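You operate a simulated robot arm through the tools that you are given. There is no shell and no other tool.

Carry out the task below with a simulated robot arm. There is one attempt and no reset: what you move stays moved.

JOB
Stack three strips on the frame bed as the card says, square them, clamp and stretch to its pull.
Fine: fingers clear of the clamp arms.

The check looks at the end state, three seconds after you hand in, the way a careful person would. Anything else that was tipped, shoved, dropped, spilled or broken makes it a failure.

ROBOT AND FRAMES
A 6-joint arm with a two-finger gripper, fixed in place. Base frame: the origin is on the floor under the middle of its stand, x ahead of it, y to its left, z up; the work surface is at about z = 0.872. Readings come in m, degrees, newtons and seconds.
It reaches about 1.637 m from its shoulder. Its first joint turns from -166.0 to 166.0 degrees. Payload 3.43 kg.
Tool frame: the origin (TCP) lies between the finger pads and is the grasp point; the fingertips stand 0.02 m ahead of it; z points along the fingers, y is the line along which they close. The gripper opens to 0.19 m; its body begins 0.248 m behind the TCP.
Orientation is that of the tool frame in the base frame, as a unit quaternion [x, y, z, w]. With the fingers straight down and closing along the base's y, the tool's x points along the base's -x, its y along +y and its z along -z.

CONTROLS
- The arm moves only by the tool step_arm. Its argument "deltas" is one flat list of numbers, 7 for each row, row after row: the shift along the tool's x, y, z in m, then the turn, a rotation vector about the tool's x, y, z in degrees, then the finger opening in m, from 0 to 0.19. In form: [dx, dy, dz, ax, ay, az, jaw, dx, dy, dz, ax, ay, az, jaw, ...]. A call has 1 to 20 rows; each row shifts and turns the commanded pose from where the row before left it, along the tool's axes as they then stand. A row lasts 0.2 s, in which the tool goes at most 0.05 m and 8.6 degrees; a call with a longer step from one row to the next is refused whole, and so is a gripper value outside its range. Where a pose cannot be reached the arm comes as near as it can. A force on the tool above 90 N (or 10 N above the force at the start of the call, whichever is more), or a blocked arm, ends the call early, and 0.2 s more pass. Each finger travels about 0.045 m/s and halts on what it meets, pressing with about 24 N; the grip force reading is that of the motor and also rises with nothing between the fingers. The clock runs only during rows and for 0.2 s after the last one: add rows that do not move to give the fingers time. It gives the time, the measured TCP pose, the force on the tool (base axes), the opening and the grip force at its end, in the units of the frame above (readings bear some noise), with the torque about the TCP (base axes, N m) and any sound that the robot's microphone picked up.
- Cameras (640 x 400 px; columns grow to the right, rows downward): "scene" is fixed at [0.3991, -0.5017, 1.454]; the picture's right is [0.76, -0.65, 0.00], its down [-0.30, -0.35, -0.89] and it looks along [0.58, 0.67, -0.46] (base axes); focal length 216 px, centre (320, 200). "wrist" rides on the gripper at [0.07, -0.008, -0.288] in the tool frame; the picture's right is [0.12, 0.99, 0.00], its down [-0.96, 0.12, -0.25] and it looks along [-0.25, 0.03, 0.97] (tool axes); focal length 261 px, centre (320, 200). There is no depth. A picture from a camera that has moved, and an enlarged one, comes with that camera's place and axes in the base frame and with its lens.
- grab_frame(camera): a new picture of that camera. The clock stands still meanwhile.
- lift_body(by): slides the trunk up (or, below 0, down) by that many m; the arm rides with it, the base frame stays. It gives what a move gives, with no picture.
- close_up(camera, box): a new picture of the part [left, top, right, bottom] of that camera's present view, enlarged. The clock stands still meanwhile.
- finish_job(): hands the job in; it is judged then, once.

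Nothing tells you positions but the pictures and the camera data. Unless the task says otherwise, let go and move clear before handing in.

The tools are called after ">>>" as a command line: name --argument value ..., lists and objects as JSON in quotes. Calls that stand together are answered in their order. step_arm: Moves the arm, as the interface text tells. Its arguments: {"type":"object","properties":{"deltas":{"type":"array","items":{"type":"number"}}},"required":["deltas"]} The other tools are called the same way: lift_body (by) moves the trunk up or down; grab_frame (camera) takes a picture; close_up (camera, box) takes an enlarged picture of a part of a camera's view; finish_job () hands the job in.

At the start:

```text
time_s: 0.0
tool_pos: [0.5801, 0.1101, 1.2863]
tcp_rot: [0.0, 1.0, 0.0, 0.0]
force: [0.4, -0.2, 1.0]
torque: [-0.01, 0.03, -0.02]
finger_gap: 0.19
grip_force: 0.1
trunk travel left (down, up): [-0.175, 0.065]
```

scene: 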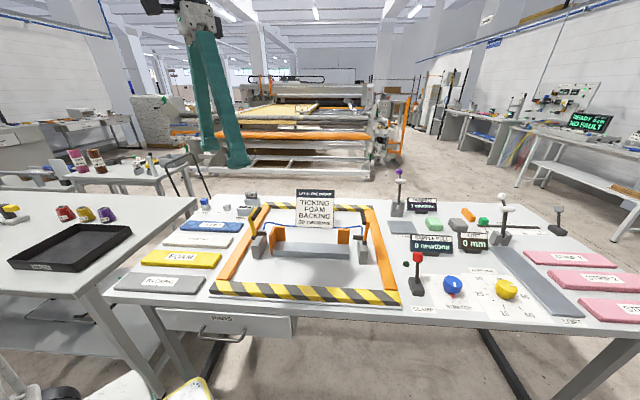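
wrist: 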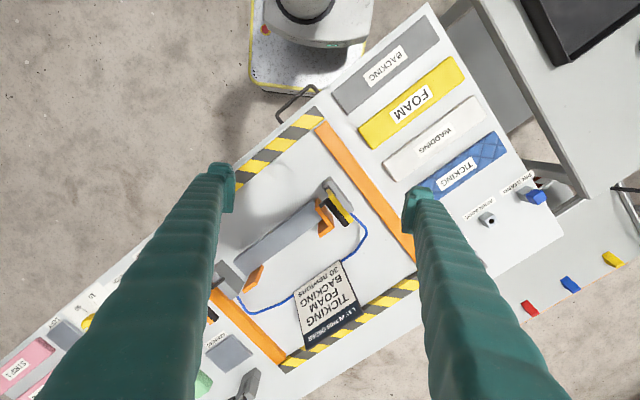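

I see a table with a hazard-striped frame, labelled strips (BACKING, FOAM, WADDING, TICKING) on its left, a card in the frame, and levers, knobs and displays on the right. I'll look closer at each part before moving anything.

>>> close_up --camera "scene" --box '[220, 180, 400, 310]'

>>> close_up --camera "scene" --box '[380, 160, 540, 320]'

>>> close_up --camera "scene" --box '[100, 190, 280, 310]'

>>> close_up --camera "wrist" --box '[200, 80, 440, 360]'

>>> close_up --camera "scene" --box '[480, 190, 640, 330]'

```text
3.08 times, centred on (310, 245) of scene
camera zoom: at [0.3991, -0.5017, 1.454], right [0.76, -0.65, 0.0], down [-0.3, -0.35, -0.89], along [0.58, 0.67, -0.46], focal length 665 px, centre (351, 62)
```

zoom: 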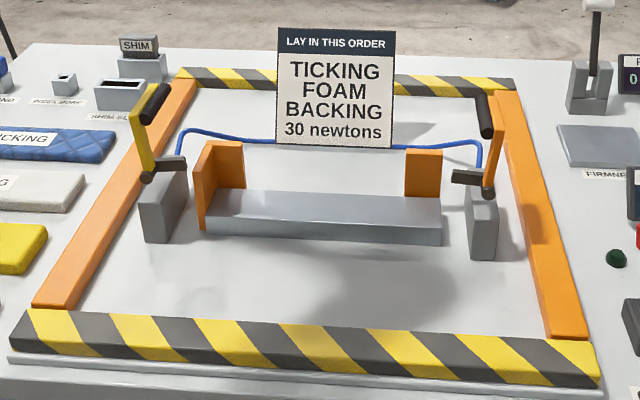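

```text
2.50 times, centred on (460, 240) of scene
camera zoom: at [0.3991, -0.5017, 1.454], right [0.76, -0.65, 0.0], down [-0.3, -0.35, -0.89], along [0.58, 0.67, -0.46], focal length 540 px, centre (-30, 100)
```

zoom: 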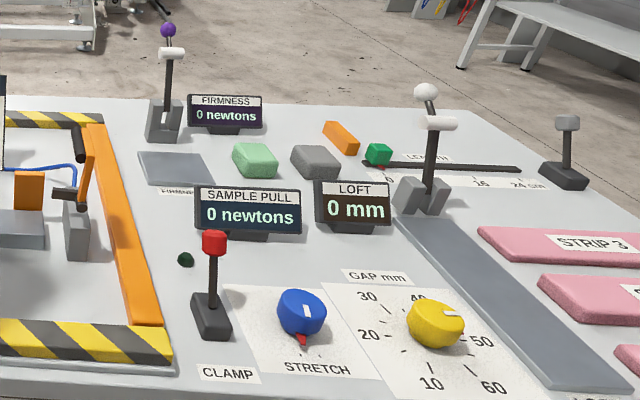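

```text
3.33 times, centred on (190, 250) of scene
camera zoom: at [0.3991, -0.5017, 1.454], right [0.76, -0.65, 0.0], down [-0.3, -0.35, -0.89], along [0.58, 0.67, -0.46], focal length 720 px, centre (753, 33)
```

zoom: 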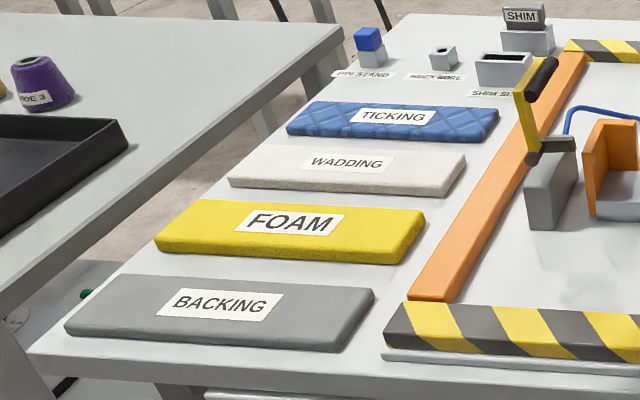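

```text
1.43 times, centred on (320, 220) of wrist
camera zoom: at [0.5075, 0.1005, 1.5737], right [-0.12, 0.99, 0.0], down [0.96, 0.12, 0.25], along [0.25, 0.03, -0.97], focal length 372 px, centre (320, 171)
```

zoom: 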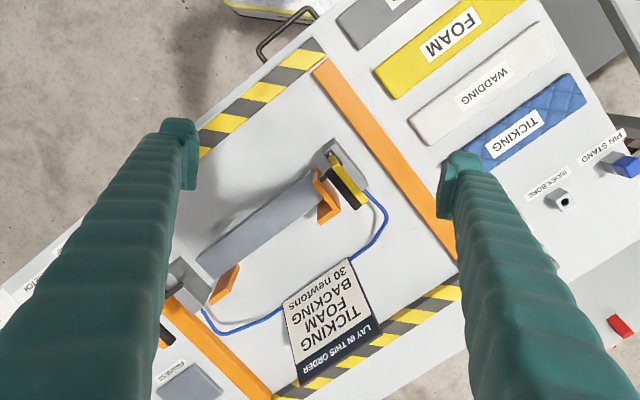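

```text
2.86 times, centred on (560, 260) of scene
camera zoom: at [0.3991, -0.5017, 1.454], right [0.76, -0.65, 0.0], down [-0.3, -0.35, -0.89], along [0.58, 0.67, -0.46], focal length 618 px, centre (-366, 29)
```

zoom: 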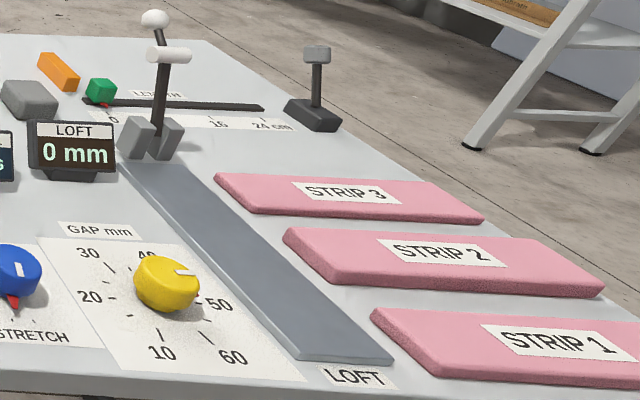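

The card says to lay ticking first, then foam, then backing, and pull to 30 newtons. The bed is the grey bar with orange stops at its back and left end. I'll turn the tool about 45° to line up with the table, then take better pictures.

>>> step_arm --deltas '[0, 0, 0, 0, 0, 7.5, 0.19, 0, 0, 0, 0, 0, 7.5, 0.19, 0, 0, 0, 0, 0, 7.5, 0.19, 0, 0, 0, 0, 0, 7.5, 0.19, 0, 0, 0, 0, 0, 7.5, 0.19, 0, 0, 0, 0, 0, 7.5, 0.19]'

>>> grab_frame --camera "wrist"

```text
time_s: 1.4
tool_pos: [0.5792, 0.1104, 1.286]
tcp_rot: [0.382, 0.924, 0.0, 0.0]
force: [0.1, -0.1, -0.1]
torque: [0.02, 0.01, 0.0]
finger_gap: 0.1899
grip_force: 0.1
trunk travel left (down, up): [-0.175, 0.065]
```

```text
taken
camera wrist: at [0.5223, 0.153, 1.5737], right [0.62, 0.79, 0.0], down [0.76, -0.6, 0.25], along [0.19, -0.15, -0.97], focal length 261 px, centre (320, 200)
```

wrist: 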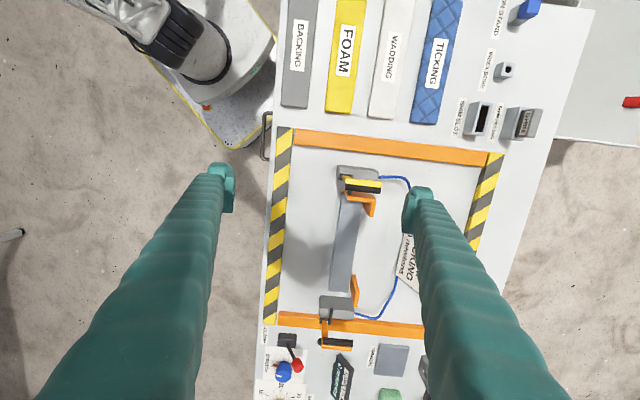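

The tool is now close to aligned with the table. I'll zoom in on the bed, the strips and the control area.

>>> close_up --camera "wrist" --box '[250, 110, 450, 350]'

>>> close_up --camera "wrist" --box '[250, 0, 480, 150]'

>>> close_up --camera "wrist" --box '[240, 300, 440, 400]'

```text
1.67 times, centred on (350, 230) of wrist
camera zoom: at [0.5223, 0.153, 1.5737], right [0.62, 0.79, 0.0], down [0.76, -0.6, 0.25], along [0.19, -0.15, -0.97], focal length 434 px, centre (270, 150)
```

zoom: 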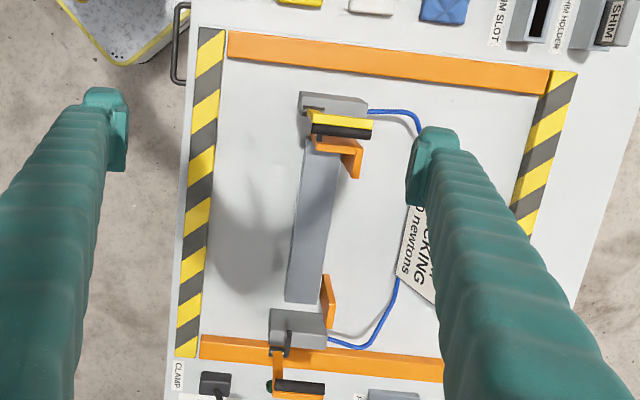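

```text
2.67 times, centred on (365, 75) of wrist
camera zoom: at [0.5223, 0.153, 1.5737], right [0.62, 0.79, 0.0], down [0.76, -0.6, 0.25], along [0.19, -0.15, -0.97], focal length 695 px, centre (200, 533)
```

zoom: 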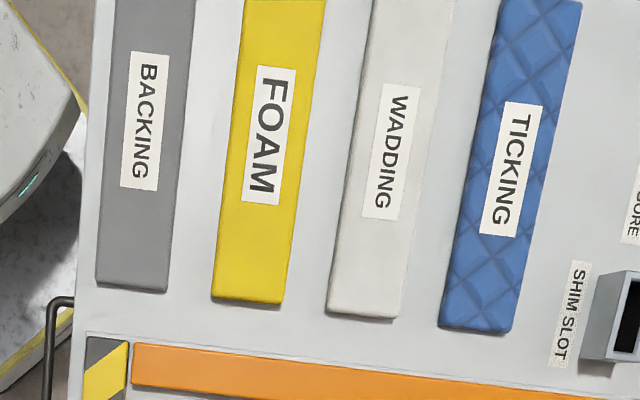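

```text
3.20 times, centred on (340, 350) of wrist
camera zoom: at [0.5223, 0.153, 1.5737], right [0.62, 0.79, 0.0], down [0.76, -0.6, 0.25], along [0.19, -0.15, -0.97], focal length 834 px, centre (256, -280)
```

zoom: 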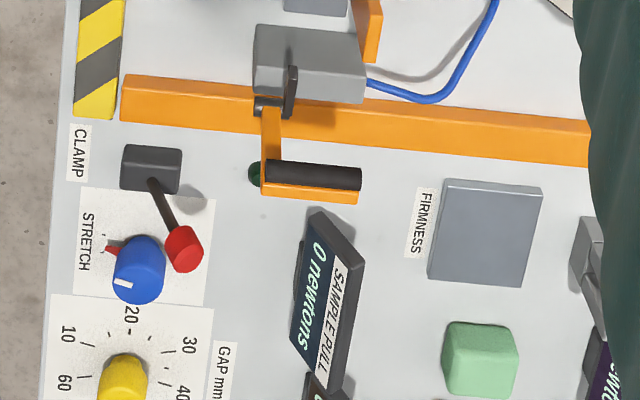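

The bed and the strips are both about 0.065 m wide and 0.27 m long, so I can grip each strip across its width at mid-length. I'll move over the ticking for an accurate look.

>>> step_arm --deltas '[0.0323, 0.03, 0, 0, 0, 0, 0.15, 0.0323, 0.03, 0, 0, 0, 0, 0.15, 0.0323, 0.03, 0, 0, 0, 0, 0.15, 0.0323, 0.03, 0, 0, 0, 0, 0.15, 0.0323, 0.03, 0, 0, 0, 0, 0.15, 0.0323, 0.03, 0, 0, 0, 0, 0.15, 0.0323, 0.03, 0, 0, 0, 0, 0.15, 0.0323, 0.03, 0, 0, 0, 0, 0.15]'

>>> grab_frame --camera "wrist"

>>> grab_frame --camera "scene"

```text
time_s: 3.2
tool_pos: [0.5653, 0.4636, 1.2867]
tcp_rot: [0.382, 0.924, 0.0, 0.0]
force: [0.5, -1.1, -0.4]
torque: [0.2, -0.06, -0.01]
finger_gap: 0.1501
grip_force: 0.0
trunk travel left (down, up): [-0.175, 0.065]
```

```text
taken
camera wrist: at [0.5085, 0.5054, 1.5749], right [0.62, 0.79, 0.0], down [0.76, -0.6, 0.25], along [0.2, -0.15, -0.97], focal length 261 px, centre (320, 200)
```

wrist: 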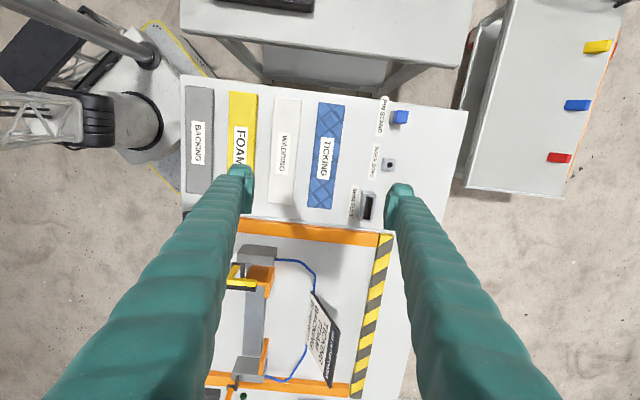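

```text
taken
```

scene: 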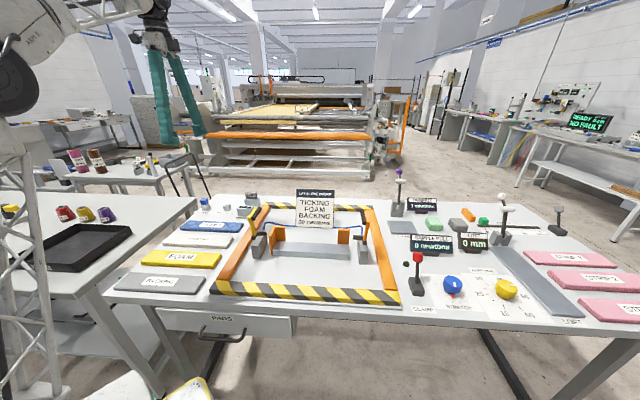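

I now have a good view of the ticking from above. I'll zoom in to measure its corners.

>>> close_up --camera "wrist" --box '[260, 80, 420, 240]'

>>> close_up --camera "wrist" --box '[200, 230, 400, 400]'

```text
2.50 times, centred on (340, 160) of wrist
camera zoom: at [0.5085, 0.5054, 1.5749], right [0.62, 0.79, 0.0], down [0.76, -0.6, 0.25], along [0.2, -0.15, -0.97], focal length 652 px, centre (270, 300)
```

zoom: 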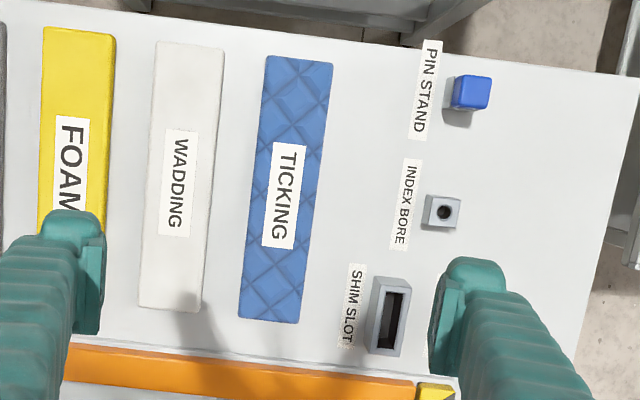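

```text
2.35 times, centred on (300, 315) of wrist
camera zoom: at [0.5085, 0.5054, 1.5749], right [0.62, 0.79, 0.0], down [0.76, -0.6, 0.25], along [0.2, -0.15, -0.97], focal length 613 px, centre (367, -71)
```

zoom: 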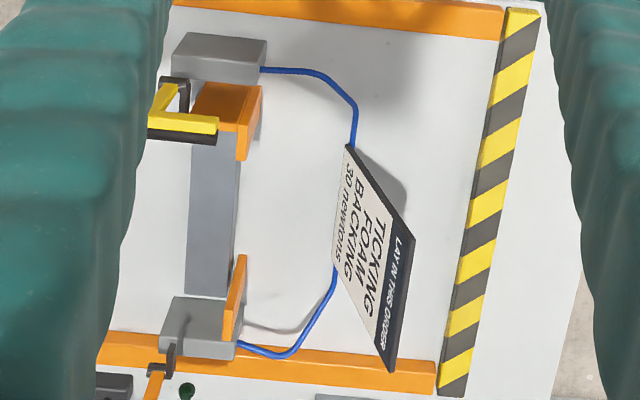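

The ticking's centre is near (0.570, 0.477) and its long axis runs at about -44°. I'll close the fingers to a narrow opening, since the neighbouring strip is close, then go partway down and measure again.

>>> step_arm --deltas '[0.0065, 0.013, 0, 0, 0, -0.7, 0.085, 0, 0, 0.04, 0, 0, 0, 0.085, 0, 0, 0.04, 0, 0, 0, 0.085, 0, 0, 0.04, 0, 0, 0, 0.085, 0, 0, 0.04, 0, 0, 0, 0.085, 0, 0, 0.04, 0, 0, 0, 0.085, 0, 0, 0.03, 0, 0, 0, 0.085, 0, 0, 0, 0, 0, 0, 0.085]'

>>> grab_frame --camera "wrist"

>>> close_up --camera "wrist" --box '[220, 80, 420, 240]'

```text
time_s: 5.0
tool_pos: [0.5692, 0.476, 1.0552]
tcp_rot: [0.377, 0.926, 0.001, 0.0]
force: [0.1, 0.4, -0.3]
torque: [0.01, 0.03, -0.01]
finger_gap: 0.0849
grip_force: 0.1
trunk travel left (down, up): [-0.175, 0.065]
```

```text
taken
camera wrist: at [0.5124, 0.5178, 1.3427], right [0.61, 0.79, 0.0], down [0.77, -0.59, 0.25], along [0.2, -0.15, -0.97], focal length 261 px, centre (320, 200)
```

wrist: 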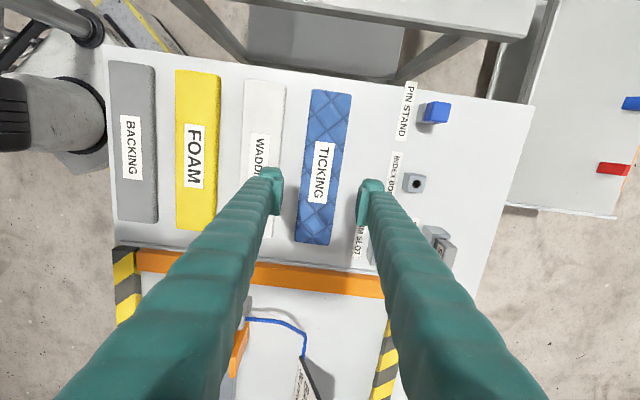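

```text
2.50 times, centred on (320, 160) of wrist
camera zoom: at [0.5124, 0.5178, 1.3427], right [0.61, 0.79, 0.0], down [0.77, -0.59, 0.25], along [0.2, -0.15, -0.97], focal length 652 px, centre (320, 300)
```

zoom: 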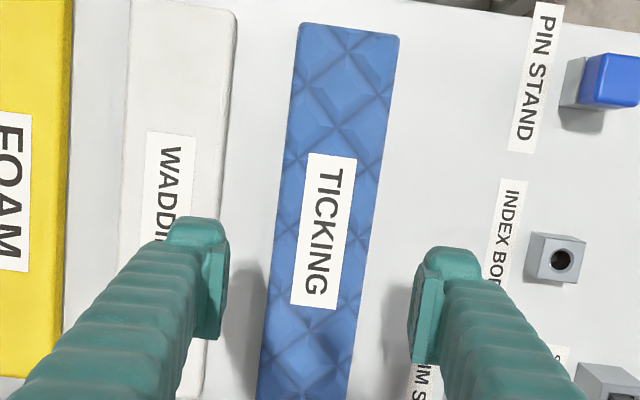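

The ticking's centre is at about (0.569, 0.479) and its axis matches the tool's yaw. I'll go down to just above the table with a narrow opening and check before closing.

>>> step_arm --deltas '[0.002, 0.0018, 0, 0, 0, 0, 0.082, 0, 0, 0.04, 0, 0, 0, 0.082, 0, 0, 0.04, 0, 0, 0, 0.082, 0, 0, 0.03, 0, 0, 0, 0.082, 0, 0, 0.01, 0, 0, 0, 0.082]'

>>> grab_frame --camera "wrist"

>>> close_up --camera "wrist" --box '[250, 140, 390, 240]'

>>> close_up --camera "scene" --box '[140, 170, 260, 260]'

```text
time_s: 6.2
tool_pos: [0.5686, 0.4781, 0.9363]
tcp_rot: [0.377, 0.926, 0.0, 0.001]
force: [-0.6, 0.6, 0.3]
torque: [0.01, 0.02, -0.01]
finger_gap: 0.0822
grip_force: 0.0
trunk travel left (down, up): [-0.175, 0.065]
```

```text
taken
camera wrist: at [0.5119, 0.5207, 1.223], right [0.61, 0.79, 0.0], down [0.77, -0.59, 0.25], along [0.2, -0.15, -0.97], focal length 261 px, centre (320, 200)
```

wrist: 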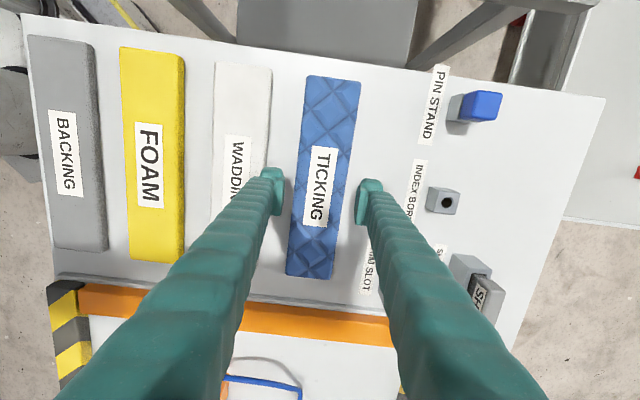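

```text
4.00 times, centred on (320, 190) of wrist
camera zoom: at [0.5119, 0.5207, 1.223], right [0.61, 0.79, 0.0], down [0.77, -0.59, 0.25], along [0.2, -0.15, -0.97], focal length 1043 px, centre (320, 240)
```

zoom: 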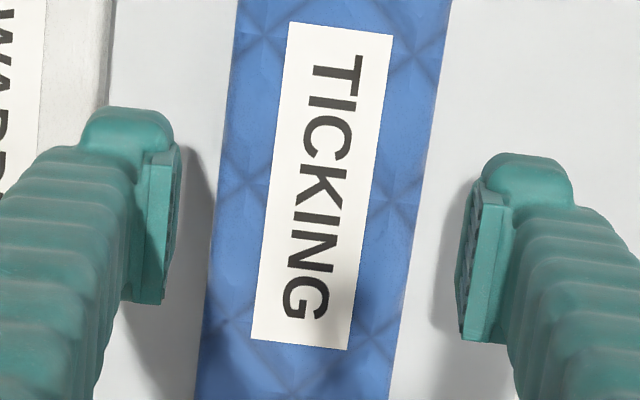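

```text
4.44 times, centred on (200, 215) of scene
camera zoom: at [0.3991, -0.5017, 1.454], right [0.76, -0.65, 0.0], down [-0.3, -0.35, -0.89], along [0.58, 0.67, -0.46], focal length 961 px, centre (853, 133)
```

zoom: 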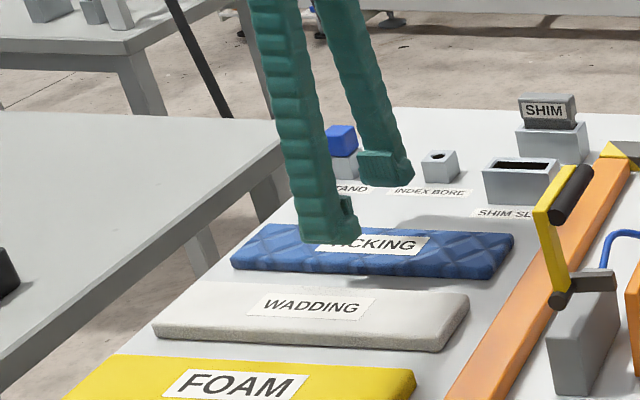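

The fingers straddle the ticking evenly, with about 5 mm to spare from the wadding once narrowed to 0.0755. I'll go down and close.

>>> step_arm --deltas '[0, 0, 0, 0, 0, 0, 0.0755, 0, 0, 0.02, 0, 0, 0, 0.0755, 0, 0, 0.015, 0, 0, 0, 0.0755, 0, 0, 0.006, 0, 0, 0, 0.0755, 0, 0, 0, 0, 0, 0, 0.0755]'

>>> close_up --camera "wrist" --box '[250, 140, 390, 240]'

>>> close_up --camera "scene" --box '[140, 170, 260, 260]'

```text
time_s: 7.4
tool_pos: [0.5688, 0.4798, 0.8946]
tcp_rot: [0.377, 0.926, 0.0, 0.001]
force: [-0.4, 1.1, -0.6]
torque: [0.02, -0.02, -0.03]
finger_gap: 0.0754
grip_force: 0.1
trunk travel left (down, up): [-0.175, 0.065]
```

```text
4.00 times, centred on (320, 190) of wrist
camera zoom: at [0.5117, 0.521, 1.1826], right [0.61, 0.79, 0.0], down [0.77, -0.59, 0.25], along [0.2, -0.15, -0.97], focal length 1043 px, centre (320, 240)
```

zoom: 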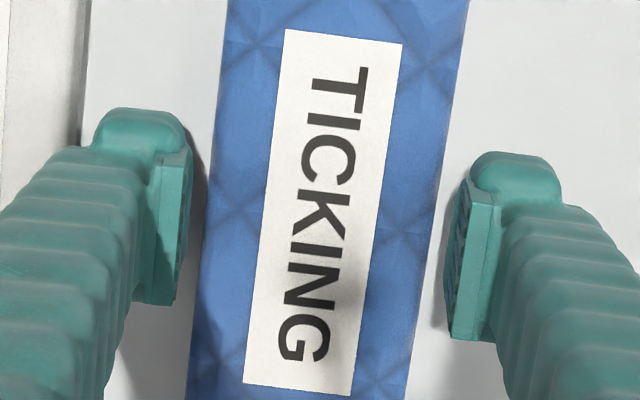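

```text
4.44 times, centred on (200, 215) of scene
camera zoom: at [0.3991, -0.5017, 1.454], right [0.76, -0.65, 0.0], down [-0.3, -0.35, -0.89], along [0.58, 0.67, -0.46], focal length 961 px, centre (853, 133)
```

zoom: 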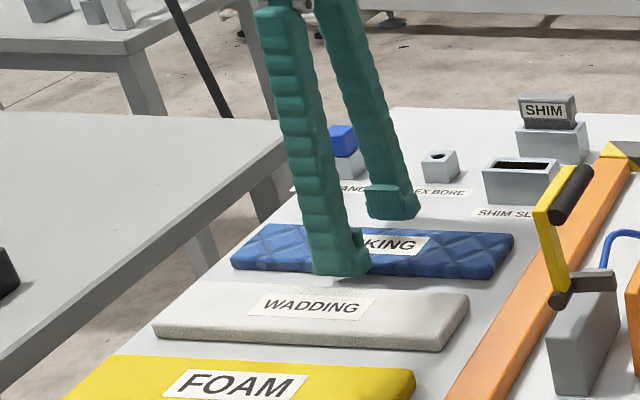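

The fingers are down either side of the ticking and clear of everything. Next I'll close on it and lift straight up.

>>> step_arm --deltas '[0, 0, 0, 0, 0, 0, 0.05, 0, 0, 0, 0, 0, 0, 0.05, 0, 0, 0, 0, 0, 0, 0.05]'

>>> step_arm --deltas '[0, 0, -0.01, 0, 0, 0, 0.05, 0, 0, -0.03, 0, 0, 0, 0.05, 0, 0, -0.03, 0, 0, 0, 0.05, 0, 0, 0, 0, 0, 0, 0.05]'

>>> close_up --camera "scene" --box '[140, 150, 260, 240]'

>>> grab_frame --camera "wrist"

```text
time_s: 8.2
tool_pos: [0.5696, 0.4797, 0.896]
tcp_rot: [0.376, 0.927, 0.0, 0.0]
force: [-0.1, -0.3, 4.7]
torque: [0.0, 0.01, 0.0]
finger_gap: 0.051
grip_force: 1.3
trunk travel left (down, up): [-0.175, 0.065]
```

```text
time_s: 9.2
tool_pos: [0.5693, 0.4805, 0.9655]
tcp_rot: [0.377, 0.926, 0.0, -0.001]
force: [-0.4, -0.1, 0.7]
torque: [0.01, -0.03, 0.01]
finger_gap: 0.0501
grip_force: 0.1
trunk travel left (down, up): [-0.175, 0.065]
```

```text
4.44 times, centred on (200, 195) of scene
camera zoom: at [0.3991, -0.5017, 1.454], right [0.76, -0.65, 0.0], down [-0.3, -0.35, -0.89], along [0.58, 0.67, -0.46], focal length 961 px, centre (853, 222)
```

zoom: 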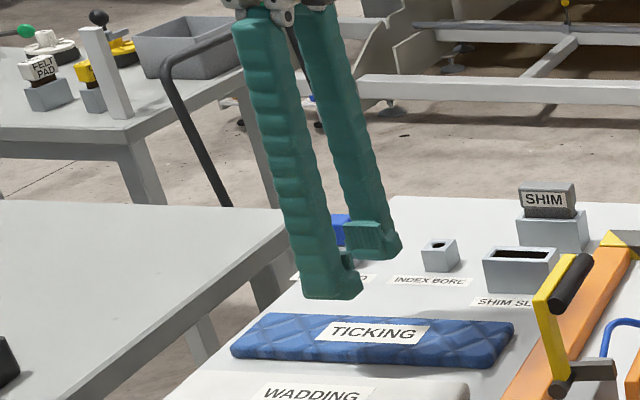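

```text
taken
camera wrist: at [0.5123, 0.5215, 1.2526], right [0.61, 0.79, 0.0], down [0.77, -0.59, 0.25], along [0.2, -0.15, -0.97], focal length 261 px, centre (320, 200)
```

wrist: 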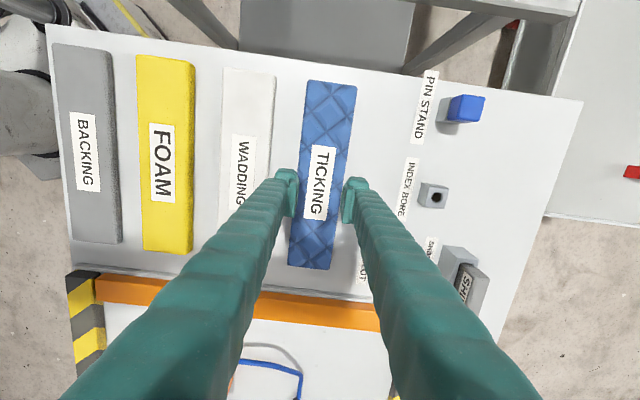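

The fingers closed to 0.051 m with almost no grip force, and the ticking stayed on the table. I need a closer look at how thick it is and whether it moved.

>>> close_up --camera "scene" --box '[180, 205, 250, 250]'

>>> close_up --camera "wrist" --box '[270, 70, 390, 280]'

>>> close_up --camera "scene" --box '[100, 240, 240, 300]'

```text
8.89 times, centred on (215, 228) of scene
camera zoom: at [0.3991, -0.5017, 1.454], right [0.76, -0.65, 0.0], down [-0.3, -0.35, -0.89], along [0.58, 0.67, -0.46], focal length 1921 px, centre (1253, -44)
```

zoom: 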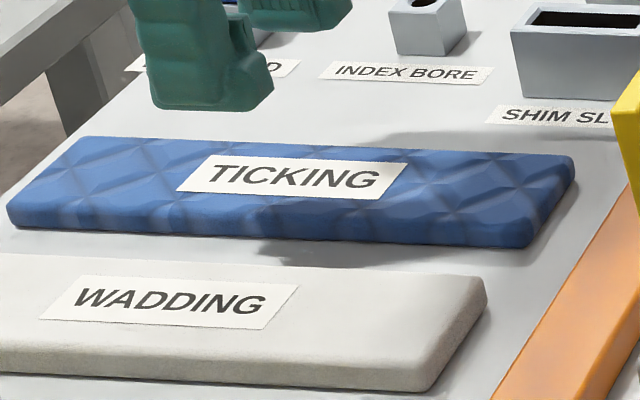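

```text
1.90 times, centred on (330, 175) of wrist
camera zoom: at [0.5123, 0.5215, 1.2526], right [0.61, 0.79, 0.0], down [0.77, -0.59, 0.25], along [0.2, -0.15, -0.97], focal length 496 px, centre (301, 248)
```

zoom: 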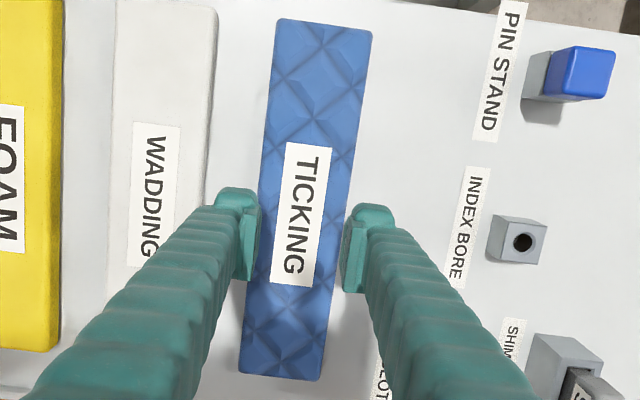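

```text
4.57 times, centred on (170, 270) of scene
camera zoom: at [0.3991, -0.5017, 1.454], right [0.76, -0.65, 0.0], down [-0.3, -0.35, -0.89], along [0.58, 0.67, -0.46], focal length 988 px, centre (1006, -120)
```

zoom: 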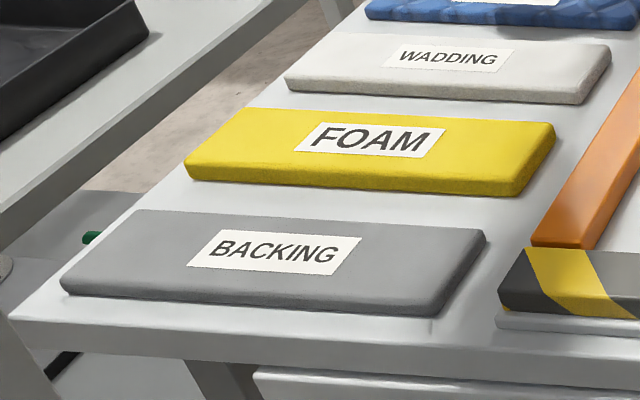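

The ticking is only about 14 mm thick and hasn't visibly moved. I'll go back down slightly lower and close in small steps, watching the grip force.

>>> step_arm --deltas '[0, 0, 0, 0, 0, 0, 0.0755, 0, 0, 0.03, 0, 0, 0, 0.0755, 0, 0, 0.03, 0, 0, 0, 0.0755, 0, 0, 0.01, 0, 0, 0, 0.0755, 0, 0, 0.0025, 0, 0, 0, 0.0755, 0, 0, 0, 0, 0, 0, 0.0755]'

>>> step_arm --deltas '[0, 0, 0, 0, 0, 0, 0.068, 0, 0, 0, 0, 0, 0, 0.068]'

>>> step_arm --deltas '[0, 0, 0, 0, 0, 0, 0.064, 0, 0, 0, 0, 0, 0, 0.064]'

>>> close_up --camera "wrist" --box '[250, 140, 390, 240]'

>>> close_up --camera "scene" --box '[180, 205, 250, 250]'

```text
time_s: 10.6
tool_pos: [0.5701, 0.4803, 0.892]
tcp_rot: [0.378, 0.926, -0.001, 0.0]
force: [-0.2, 0.5, -0.2]
torque: [0.01, 0.02, 0.02]
finger_gap: 0.0756
grip_force: 0.0
trunk travel left (down, up): [-0.175, 0.065]
```

```text
time_s: 11.2
tool_pos: [0.5703, 0.4807, 0.8913]
tcp_rot: [0.377, 0.926, 0.0, 0.0]
force: [0.1, -0.6, 0.4]
torque: [-0.03, 0.0, -0.02]
finger_gap: 0.068
grip_force: 0.0
trunk travel left (down, up): [-0.175, 0.065]
```

```text
time_s: 11.8
tool_pos: [0.5705, 0.4786, 0.8924]
tcp_rot: [0.377, 0.926, 0.0, 0.0]
force: [0.5, -0.9, -0.4]
torque: [-0.03, 0.06, 0.0]
finger_gap: 0.0644
grip_force: 0.4
trunk travel left (down, up): [-0.175, 0.065]
```

```text
4.00 times, centred on (320, 190) of wrist
camera zoom: at [0.5128, 0.5212, 1.1793], right [0.61, 0.79, 0.0], down [0.77, -0.59, 0.25], along [0.2, -0.15, -0.97], focal length 1043 px, centre (320, 240)
```

zoom: 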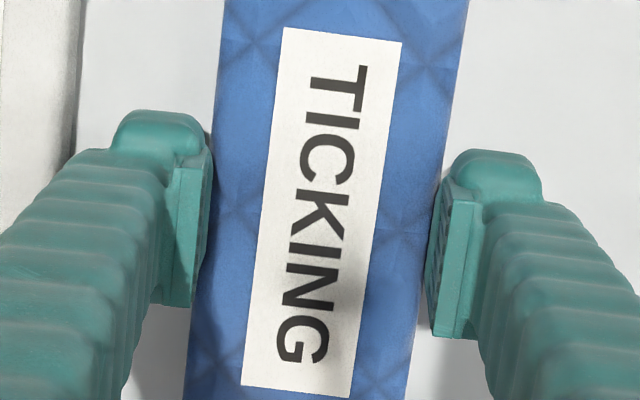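

```text
8.89 times, centred on (215, 228) of scene
camera zoom: at [0.3991, -0.5017, 1.454], right [0.76, -0.65, 0.0], down [-0.3, -0.35, -0.89], along [0.58, 0.67, -0.46], focal length 1921 px, centre (1253, -44)
```

zoom: 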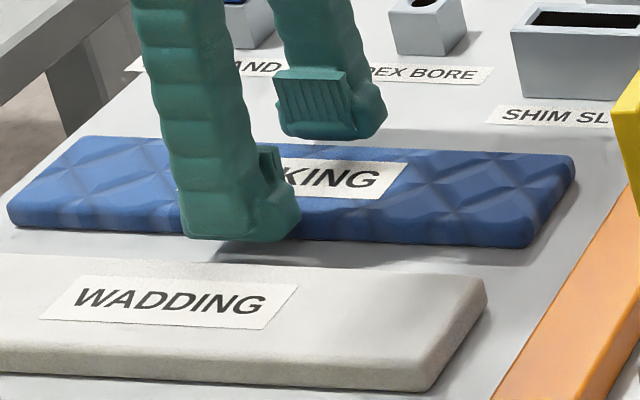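

Contact shows at about 0.064 m. I'll keep closing in small steps and read the force.

>>> step_arm --deltas '[0, 0, 0, 0, 0, 0, 0.06, 0, 0, 0, 0, 0, 0, 0.06]'

>>> step_arm --deltas '[0, 0, 0, 0, 0, 0, 0.055, 0, 0, 0, 0, 0, 0, 0.055]'

>>> close_up --camera "wrist" --box '[250, 140, 390, 240]'

>>> close_up --camera "scene" --box '[180, 205, 250, 250]'

```text
time_s: 12.4
tool_pos: [0.5696, 0.4779, 0.8931]
tcp_rot: [0.377, 0.926, 0.001, 0.0]
force: [0.0, -0.7, 19.1]
torque: [-0.1, 0.11, -0.03]
finger_gap: 0.0592
grip_force: 0.0
trunk travel left (down, up): [-0.175, 0.065]
```

```text
time_s: 13.0
tool_pos: [0.5699, 0.479, 0.8936]
tcp_rot: [0.377, 0.926, 0.001, 0.0]
force: [0.4, 0.6, 41.5]
torque: [-0.12, 0.22, -0.03]
finger_gap: 0.0545
grip_force: 0.0
trunk travel left (down, up): [-0.175, 0.065]
```

```text
4.00 times, centred on (320, 190) of wrist
camera zoom: at [0.512, 0.5204, 1.1816], right [0.61, 0.79, 0.0], down [0.77, -0.59, 0.25], along [0.2, -0.15, -0.97], focal length 1043 px, centre (320, 240)
```

zoom: 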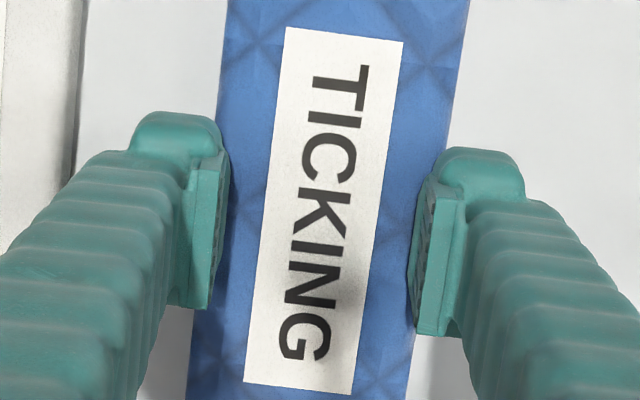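

```text
8.89 times, centred on (215, 228) of scene
camera zoom: at [0.3991, -0.5017, 1.454], right [0.76, -0.65, 0.0], down [-0.3, -0.35, -0.89], along [0.58, 0.67, -0.46], focal length 1921 px, centre (1253, -44)
```

zoom: 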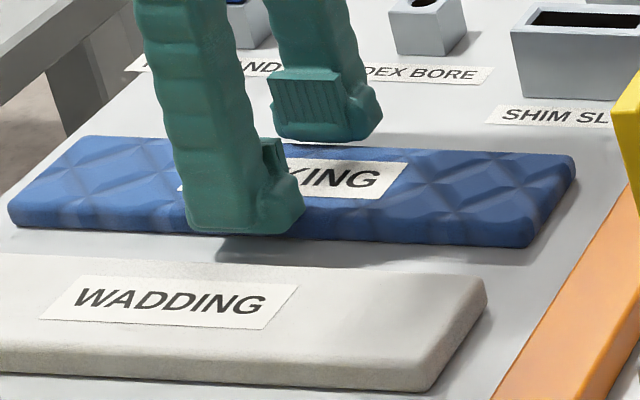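

The upward force grows as the fingers close, so the tips are riding on top of the strip and the real surface must be lower than I assumed. I'll lift a little, reopen, and feel downward beside the strip for the table.

>>> step_arm --deltas '[0, 0, -0.004, 0, 0, 0, 0.055, 0, 0, -0.006, 0, 0, 0, 0.055, 0, 0, 0, 0, 0, 0, 0.0755, 0, 0, 0, 0, 0, 0, 0.0755, 0, 0, 0, 0, 0, 0, 0.0755]'

>>> close_up --camera "wrist" --box '[250, 140, 390, 240]'

>>> close_up --camera "scene" --box '[180, 205, 250, 250]'

```text
time_s: 14.2
tool_pos: [0.5693, 0.4796, 0.9022]
tcp_rot: [0.377, 0.926, 0.0, 0.0]
force: [0.1, 0.4, 0.0]
torque: [-0.01, 0.01, 0.03]
finger_gap: 0.0753
grip_force: 0.0
trunk travel left (down, up): [-0.175, 0.065]
```

```text
4.00 times, centred on (320, 190) of wrist
camera zoom: at [0.5128, 0.5213, 1.1897], right [0.61, 0.79, 0.0], down [0.77, -0.59, 0.25], along [0.2, -0.15, -0.97], focal length 1043 px, centre (320, 240)
```

zoom: 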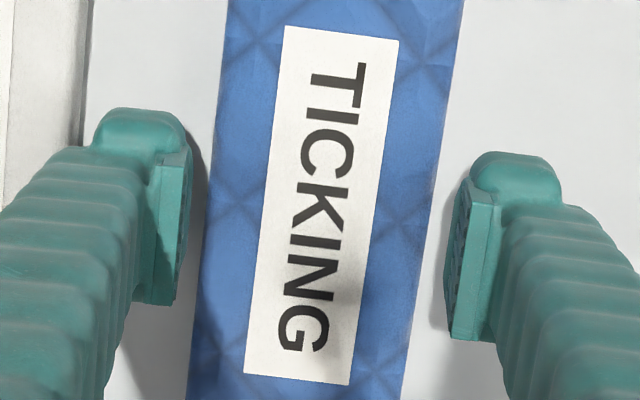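

```text
8.89 times, centred on (215, 228) of scene
camera zoom: at [0.3991, -0.5017, 1.454], right [0.76, -0.65, 0.0], down [-0.3, -0.35, -0.89], along [0.58, 0.67, -0.46], focal length 1921 px, centre (1253, -44)
```

zoom: 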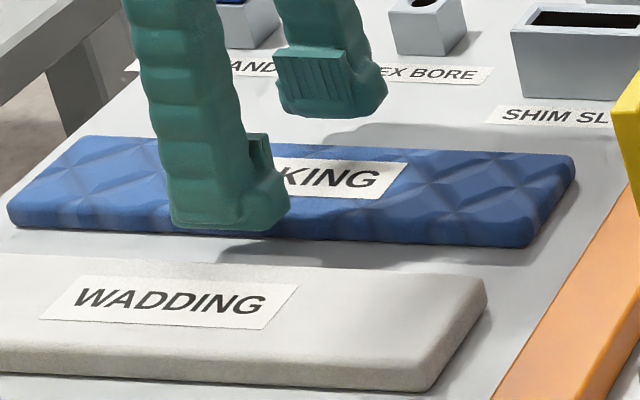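

I'm clear and open again, with the strip unmoved. I'll feel down in small steps beside it.

>>> step_arm --deltas '[0, 0, 0.006, 0, 0, 0, 0.0755, 0, 0, 0.004, 0, 0, 0, 0.0755, 0, 0, 0.002, 0, 0, 0, 0.0755, 0, 0, 0, 0, 0, 0, 0.0755]'

>>> step_arm --deltas '[0, 0, 0.002, 0, 0, 0, 0.0755, 0, 0, 0, 0, 0, 0, 0.0755]'

```text
time_s: 15.2
tool_pos: [0.5698, 0.4789, 0.8907]
tcp_rot: [0.377, 0.926, 0.0, -0.001]
force: [-0.3, 0.1, 0.9]
torque: [0.01, -0.02, -0.01]
finger_gap: 0.0752
grip_force: 0.1
trunk travel left (down, up): [-0.175, 0.065]
```

```text
time_s: 15.8
tool_pos: [0.5688, 0.4785, 0.888]
tcp_rot: [0.377, 0.926, 0.001, 0.0]
force: [-1.0, 0.0, -0.6]
torque: [0.01, 0.01, 0.01]
finger_gap: 0.0754
grip_force: 0.1
trunk travel left (down, up): [-0.175, 0.065]
```

>>> step_arm --deltas '[0, 0, 0.002, 0, 0, 0, 0.0755, 0, 0, 0, 0, 0, 0, 0.0755]'

>>> step_arm --deltas '[0, 0, 0.0015, 0, 0, 0, 0.0755, 0, 0, 0, 0, 0, 0, 0.0755]'

>>> step_arm --deltas '[0, 0, 0.0015, 0, 0, 0, 0.0755, 0, 0, 0, 0, 0, 0, 0.0755]'

```text
time_s: 16.4
tool_pos: [0.5698, 0.4803, 0.8861]
tcp_rot: [0.377, 0.926, 0.0, 0.0]
force: [-0.3, 0.0, 0.4]
torque: [0.01, -0.01, -0.01]
finger_gap: 0.0753
grip_force: 0.0
trunk travel left (down, up): [-0.175, 0.065]
```

```text
time_s: 17.0
tool_pos: [0.5692, 0.4799, 0.8851]
tcp_rot: [0.377, 0.926, 0.0, 0.0]
force: [0.7, -0.2, -0.5]
torque: [-0.04, 0.03, 0.01]
finger_gap: 0.0755
grip_force: 0.2
trunk travel left (down, up): [-0.175, 0.065]
```

```text
time_s: 17.6
tool_pos: [0.5694, 0.4781, 0.8832]
tcp_rot: [0.377, 0.926, 0.0, 0.0]
force: [0.7, 0.2, 0.4]
torque: [-0.01, 0.01, -0.03]
finger_gap: 0.0756
grip_force: 0.0
trunk travel left (down, up): [-0.175, 0.065]
```

There's still no table contact at 0.883. I'll try gripping at this lower height.

>>> step_arm --deltas '[0, 0, 0, 0, 0, 0, 0.062, 0, 0, 0, 0, 0, 0, 0.062]'

>>> step_arm --deltas '[0, 0, 0, 0, 0, 0, 0.056, 0, 0, 0, 0, 0, 0, 0.056]'

```text
time_s: 18.2
tool_pos: [0.5693, 0.4787, 0.889]
tcp_rot: [0.377, 0.926, 0.002, 0.001]
force: [-1.7, -2.2, 57.7]
torque: [-0.16, 0.19, 0.03]
finger_gap: 0.0621
grip_force: 0.6
trunk travel left (down, up): [-0.175, 0.065]
```

```text
time_s: 18.8
tool_pos: [0.57, 0.4794, 0.8932]
tcp_rot: [0.376, 0.927, 0.005, 0.002]
force: [-15.8, -14.7, 74.1]
torque: [-1.19, 1.2, 0.07]
finger_gap: 0.0563
grip_force: 24.0
trunk travel left (down, up): [-0.175, 0.065]
stopped in row 2: the force on the tool passed its limit at 92 N (the readings are from after the stop); the commanded pose is now the measured one
```

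The fingers rode up over the rounded edge again and the force stop tripped. I'll lift off, reopen, check that the strip hasn't moved, and then find the true table height.

>>> step_arm --deltas '[0, 0, -0.006, 0, 0, 0, 0.0563, 0, 0, -0.01, 0, 0, 0, 0.0563, 0, 0, 0, 0, 0, 0, 0.0755, 0, 0, 0, 0, 0, 0, 0.0755, 0, 0, 0, 0, 0, 0, 0.0755]'

>>> close_up --camera "wrist" --box '[250, 140, 390, 240]'

>>> close_up --camera "scene" --box '[180, 205, 250, 250]'

```text
time_s: 20.0
tool_pos: [0.5714, 0.4812, 0.9033]
tcp_rot: [0.377, 0.926, 0.002, 0.001]
force: [-0.5, -0.6, -0.5]
torque: [-0.01, 0.0, -0.02]
finger_gap: 0.0755
grip_force: 0.1
trunk travel left (down, up): [-0.175, 0.065]
```

```text
4.00 times, centred on (320, 190) of wrist
camera zoom: at [0.5126, 0.5214, 1.1905], right [0.61, 0.79, 0.01], down [0.77, -0.59, 0.25], along [0.2, -0.15, -0.97], focal length 1043 px, centre (320, 240)
```

zoom: 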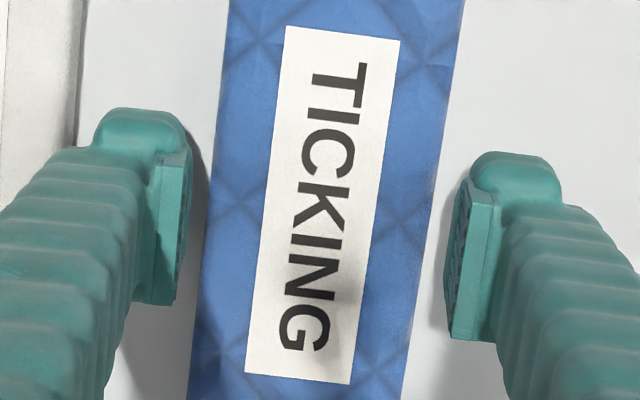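

```text
8.89 times, centred on (215, 228) of scene
camera zoom: at [0.3991, -0.5017, 1.454], right [0.76, -0.65, 0.0], down [-0.3, -0.35, -0.89], along [0.58, 0.67, -0.46], focal length 1921 px, centre (1253, -44)
```

zoom: 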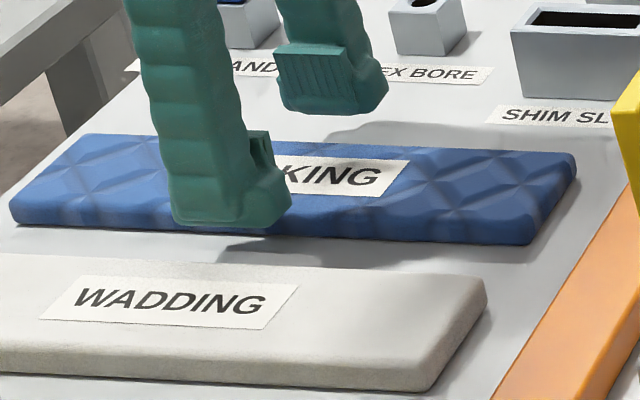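

The strip moved only a millimetre or two. I'd like a clear look at the fingertip shape, so I'll zoom in on it from both cameras.

>>> close_up --camera "scene" --box '[190, 200, 226, 235]'

>>> close_up --camera "wrist" --box '[335, 170, 395, 230]'

```text
11.43 times, centred on (208, 218) of scene
camera zoom: at [0.3991, -0.5017, 1.454], right [0.76, -0.65, 0.0], down [-0.3, -0.35, -0.89], along [0.58, 0.67, -0.46], focal length 2470 px, centre (1600, 0)
```

zoom: 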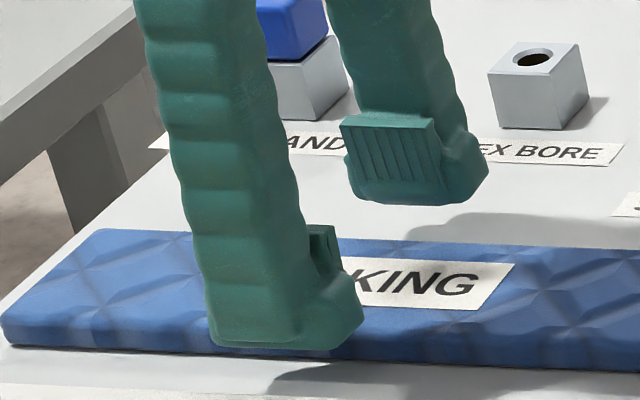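

```text
6.67 times, centred on (365, 200) of wrist
camera zoom: at [0.5126, 0.5214, 1.1905], right [0.61, 0.79, 0.01], down [0.77, -0.59, 0.25], along [0.2, -0.15, -0.97], focal length 1738 px, centre (20, 200)
```

zoom: 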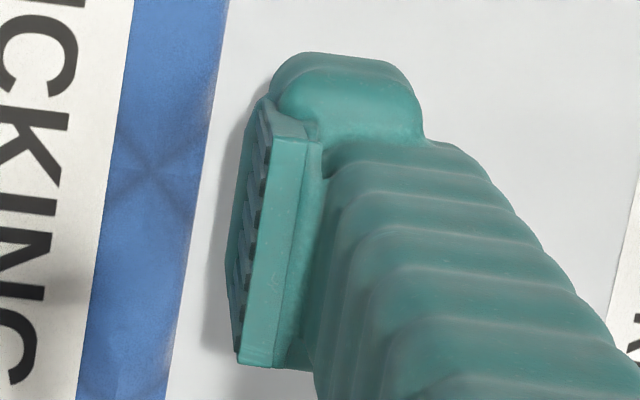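

The ribbed pad ends several millimetres above the rounded tip, so I need to be as low as possible to grip this thin strip. I'll keep feeling down for the table with the fingers open.

>>> step_arm --deltas '[0, 0, 0.007, 0.2, 0, 0, 0.0755, 0, 0, 0.007, 0, 0, 0, 0.0755, 0, 0, 0.005, 0, 0, 0, 0.0755, 0, 0, 0, 0, 0, 0, 0.0755]'

>>> step_arm --deltas '[0, 0, 0.002, 0, 0, 0, 0.0755, 0, 0, 0, 0, 0, 0, 0.0755]'

>>> step_arm --deltas '[0, 0, 0.0015, 0, 0, 0, 0.0755, 0, 0, 0, 0, 0, 0, 0.0755]'

>>> close_up --camera "scene" --box '[190, 200, 226, 245]'

```text
time_s: 21.0
tool_pos: [0.5708, 0.4806, 0.8839]
tcp_rot: [0.377, 0.926, 0.0, 0.0]
force: [-0.6, -0.2, -0.5]
torque: [0.01, 0.01, 0.01]
finger_gap: 0.0756
grip_force: 0.0
trunk travel left (down, up): [-0.175, 0.065]
```

```text
time_s: 21.6
tool_pos: [0.5717, 0.4804, 0.8821]
tcp_rot: [0.377, 0.926, 0.001, 0.0]
force: [0.4, 0.4, 0.3]
torque: [0.0, -0.01, -0.03]
finger_gap: 0.0754
grip_force: 0.1
trunk travel left (down, up): [-0.175, 0.065]
```

```text
time_s: 22.2
tool_pos: [0.5702, 0.4808, 0.8817]
tcp_rot: [0.375, 0.927, 0.001, 0.001]
force: [-0.1, -0.3, -0.4]
torque: [0.0, 0.0, -0.03]
finger_gap: 0.0754
grip_force: 0.1
trunk travel left (down, up): [-0.175, 0.065]
```

```text
8.89 times, centred on (208, 222) of scene
camera zoom: at [0.3991, -0.5017, 1.454], right [0.76, -0.65, 0.0], down [-0.3, -0.35, -0.89], along [0.58, 0.67, -0.46], focal length 1921 px, centre (1316, 0)
```

zoom: 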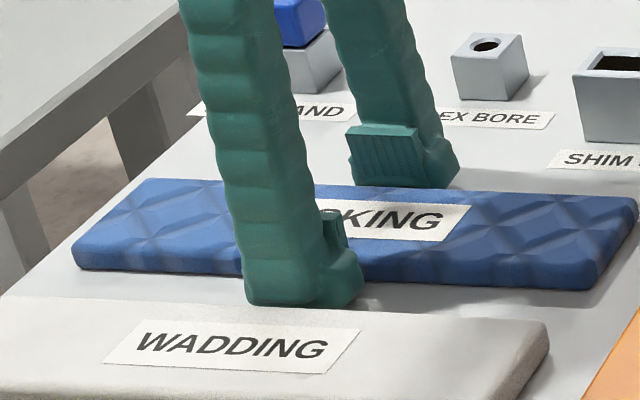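

>>> step_arm --deltas '[0, 0, 0.0015, 0, 0, 0, 0.0755, 0, 0, 0, 0, 0, 0, 0.0755]'

>>> step_arm --deltas '[0, 0, 0.0015, 0, 0, 0, 0.0755, 0, 0, 0, 0, 0, 0, 0.0755]'

>>> step_arm --deltas '[0, 0, 0.0015, 0, 0, 0, 0.0755, 0, 0, 0, 0, 0, 0, 0.0755]'

```text
time_s: 22.8
tool_pos: [0.5711, 0.4812, 0.8791]
tcp_rot: [0.377, 0.926, 0.0, 0.0]
force: [-0.1, 0.3, 1.9]
torque: [-0.08, 0.1, 0.0]
finger_gap: 0.0757
grip_force: 0.5
trunk travel left (down, up): [-0.175, 0.065]
```

```text
time_s: 23.4
tool_pos: [0.5704, 0.4804, 0.8777]
tcp_rot: [0.377, 0.926, 0.002, 0.001]
force: [1.9, 1.5, 22.7]
torque: [-0.8, 0.73, 0.09]
finger_gap: 0.0755
grip_force: 0.3
trunk travel left (down, up): [-0.175, 0.065]
```

```text
time_s: 24.0
tool_pos: [0.5708, 0.48, 0.8788]
tcp_rot: [0.378, 0.926, 0.002, 0.001]
force: [3.3, 3.2, 52.3]
torque: [-1.79, 1.78, 0.01]
finger_gap: 0.0755
grip_force: 0.0
trunk travel left (down, up): [-0.175, 0.065]
```

The table is at TCP height of about 0.8788. I'll back off to just above it and try the grip gently there.

>>> step_arm --deltas '[0, 0, -0.0035, 0, 0, 0, 0.0755, 0, 0, 0, 0, 0, 0, 0.0755]'

>>> step_arm --deltas '[0, 0, 0, 0, 0, 0, 0.066, 0, 0, 0, 0, 0, 0, 0.066]'

>>> step_arm --deltas '[0, 0, 0, 0, 0, 0, 0.064, 0, 0, 0, 0, 0, 0, 0.064]'

>>> step_arm --deltas '[0, 0, 0, 0, 0, 0, 0.062, 0, 0, 0, 0, 0, 0, 0.062]'

```text
time_s: 24.6
tool_pos: [0.5715, 0.4812, 0.8787]
tcp_rot: [0.376, 0.926, 0.001, 0.001]
force: [5.1, 6.5, 21.0]
torque: [-0.34, 0.37, -0.1]
finger_gap: 0.0753
grip_force: 0.1
trunk travel left (down, up): [-0.175, 0.065]
```

```text
time_s: 25.2
tool_pos: [0.5697, 0.4778, 0.8798]
tcp_rot: [0.377, 0.926, 0.0, 0.0]
force: [-8.2, -5.7, 14.7]
torque: [-0.6, 0.64, -0.04]
finger_gap: 0.069
grip_force: 21.1
trunk travel left (down, up): [-0.175, 0.065]
```

```text
time_s: 25.8
tool_pos: [0.5698, 0.4798, 0.8799]
tcp_rot: [0.377, 0.926, 0.001, 0.0]
force: [-5.4, -3.1, 6.7]
torque: [-0.2, 0.37, 0.01]
finger_gap: 0.0688
grip_force: 23.7
trunk travel left (down, up): [-0.175, 0.065]
```

```text
time_s: 26.4
tool_pos: [0.5711, 0.4808, 0.8795]
tcp_rot: [0.377, 0.926, 0.0, 0.0]
force: [-0.8, -2.4, 2.0]
torque: [-0.12, 0.13, -0.01]
finger_gap: 0.0686
grip_force: 23.6
trunk travel left (down, up): [-0.175, 0.065]
```

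I now have a solid grip: gap 0.0686 m and 24 N of grip force. I'll lift slowly and check the strip comes up with the fingers.

>>> step_arm --deltas '[0, 0, -0.005, 0, 0, 0, 0.05, 0, 0, -0.01, 0, 0, 0, 0.05, 0, 0, -0.02, 0, 0, 0, 0.05, 0, 0, -0.02, 0, 0, 0, 0.05, 0, 0, 0, 0, 0, 0, 0.05]'

>>> close_up --camera "scene" --box '[140, 170, 260, 260]'

>>> grab_frame --camera "wrist"

```text
time_s: 27.6
tool_pos: [0.5716, 0.4803, 0.9336]
tcp_rot: [0.377, 0.926, 0.001, 0.0]
force: [0.0, 0.9, 0.1]
torque: [0.02, 0.04, -0.01]
finger_gap: 0.0684
grip_force: 24.1
trunk travel left (down, up): [-0.175, 0.065]
```

```text
4.44 times, centred on (200, 215) of scene
camera zoom: at [0.3991, -0.5017, 1.454], right [0.76, -0.65, 0.0], down [-0.3, -0.35, -0.89], along [0.58, 0.67, -0.46], focal length 961 px, centre (853, 133)
```

zoom: 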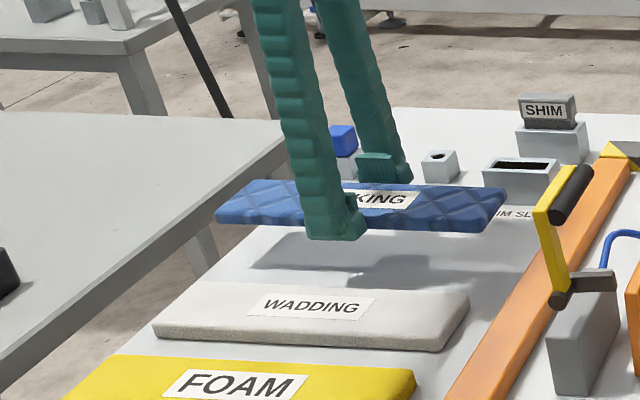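

```text
taken
camera wrist: at [0.5132, 0.5216, 1.2222], right [0.61, 0.79, 0.0], down [0.77, -0.59, 0.25], along [0.2, -0.15, -0.97], focal length 261 px, centre (320, 200)
```

wrist: 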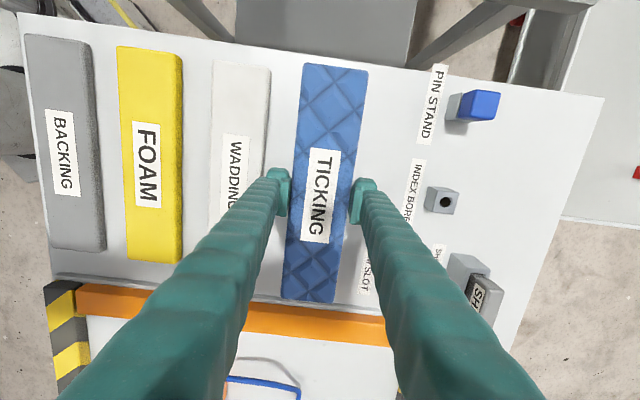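

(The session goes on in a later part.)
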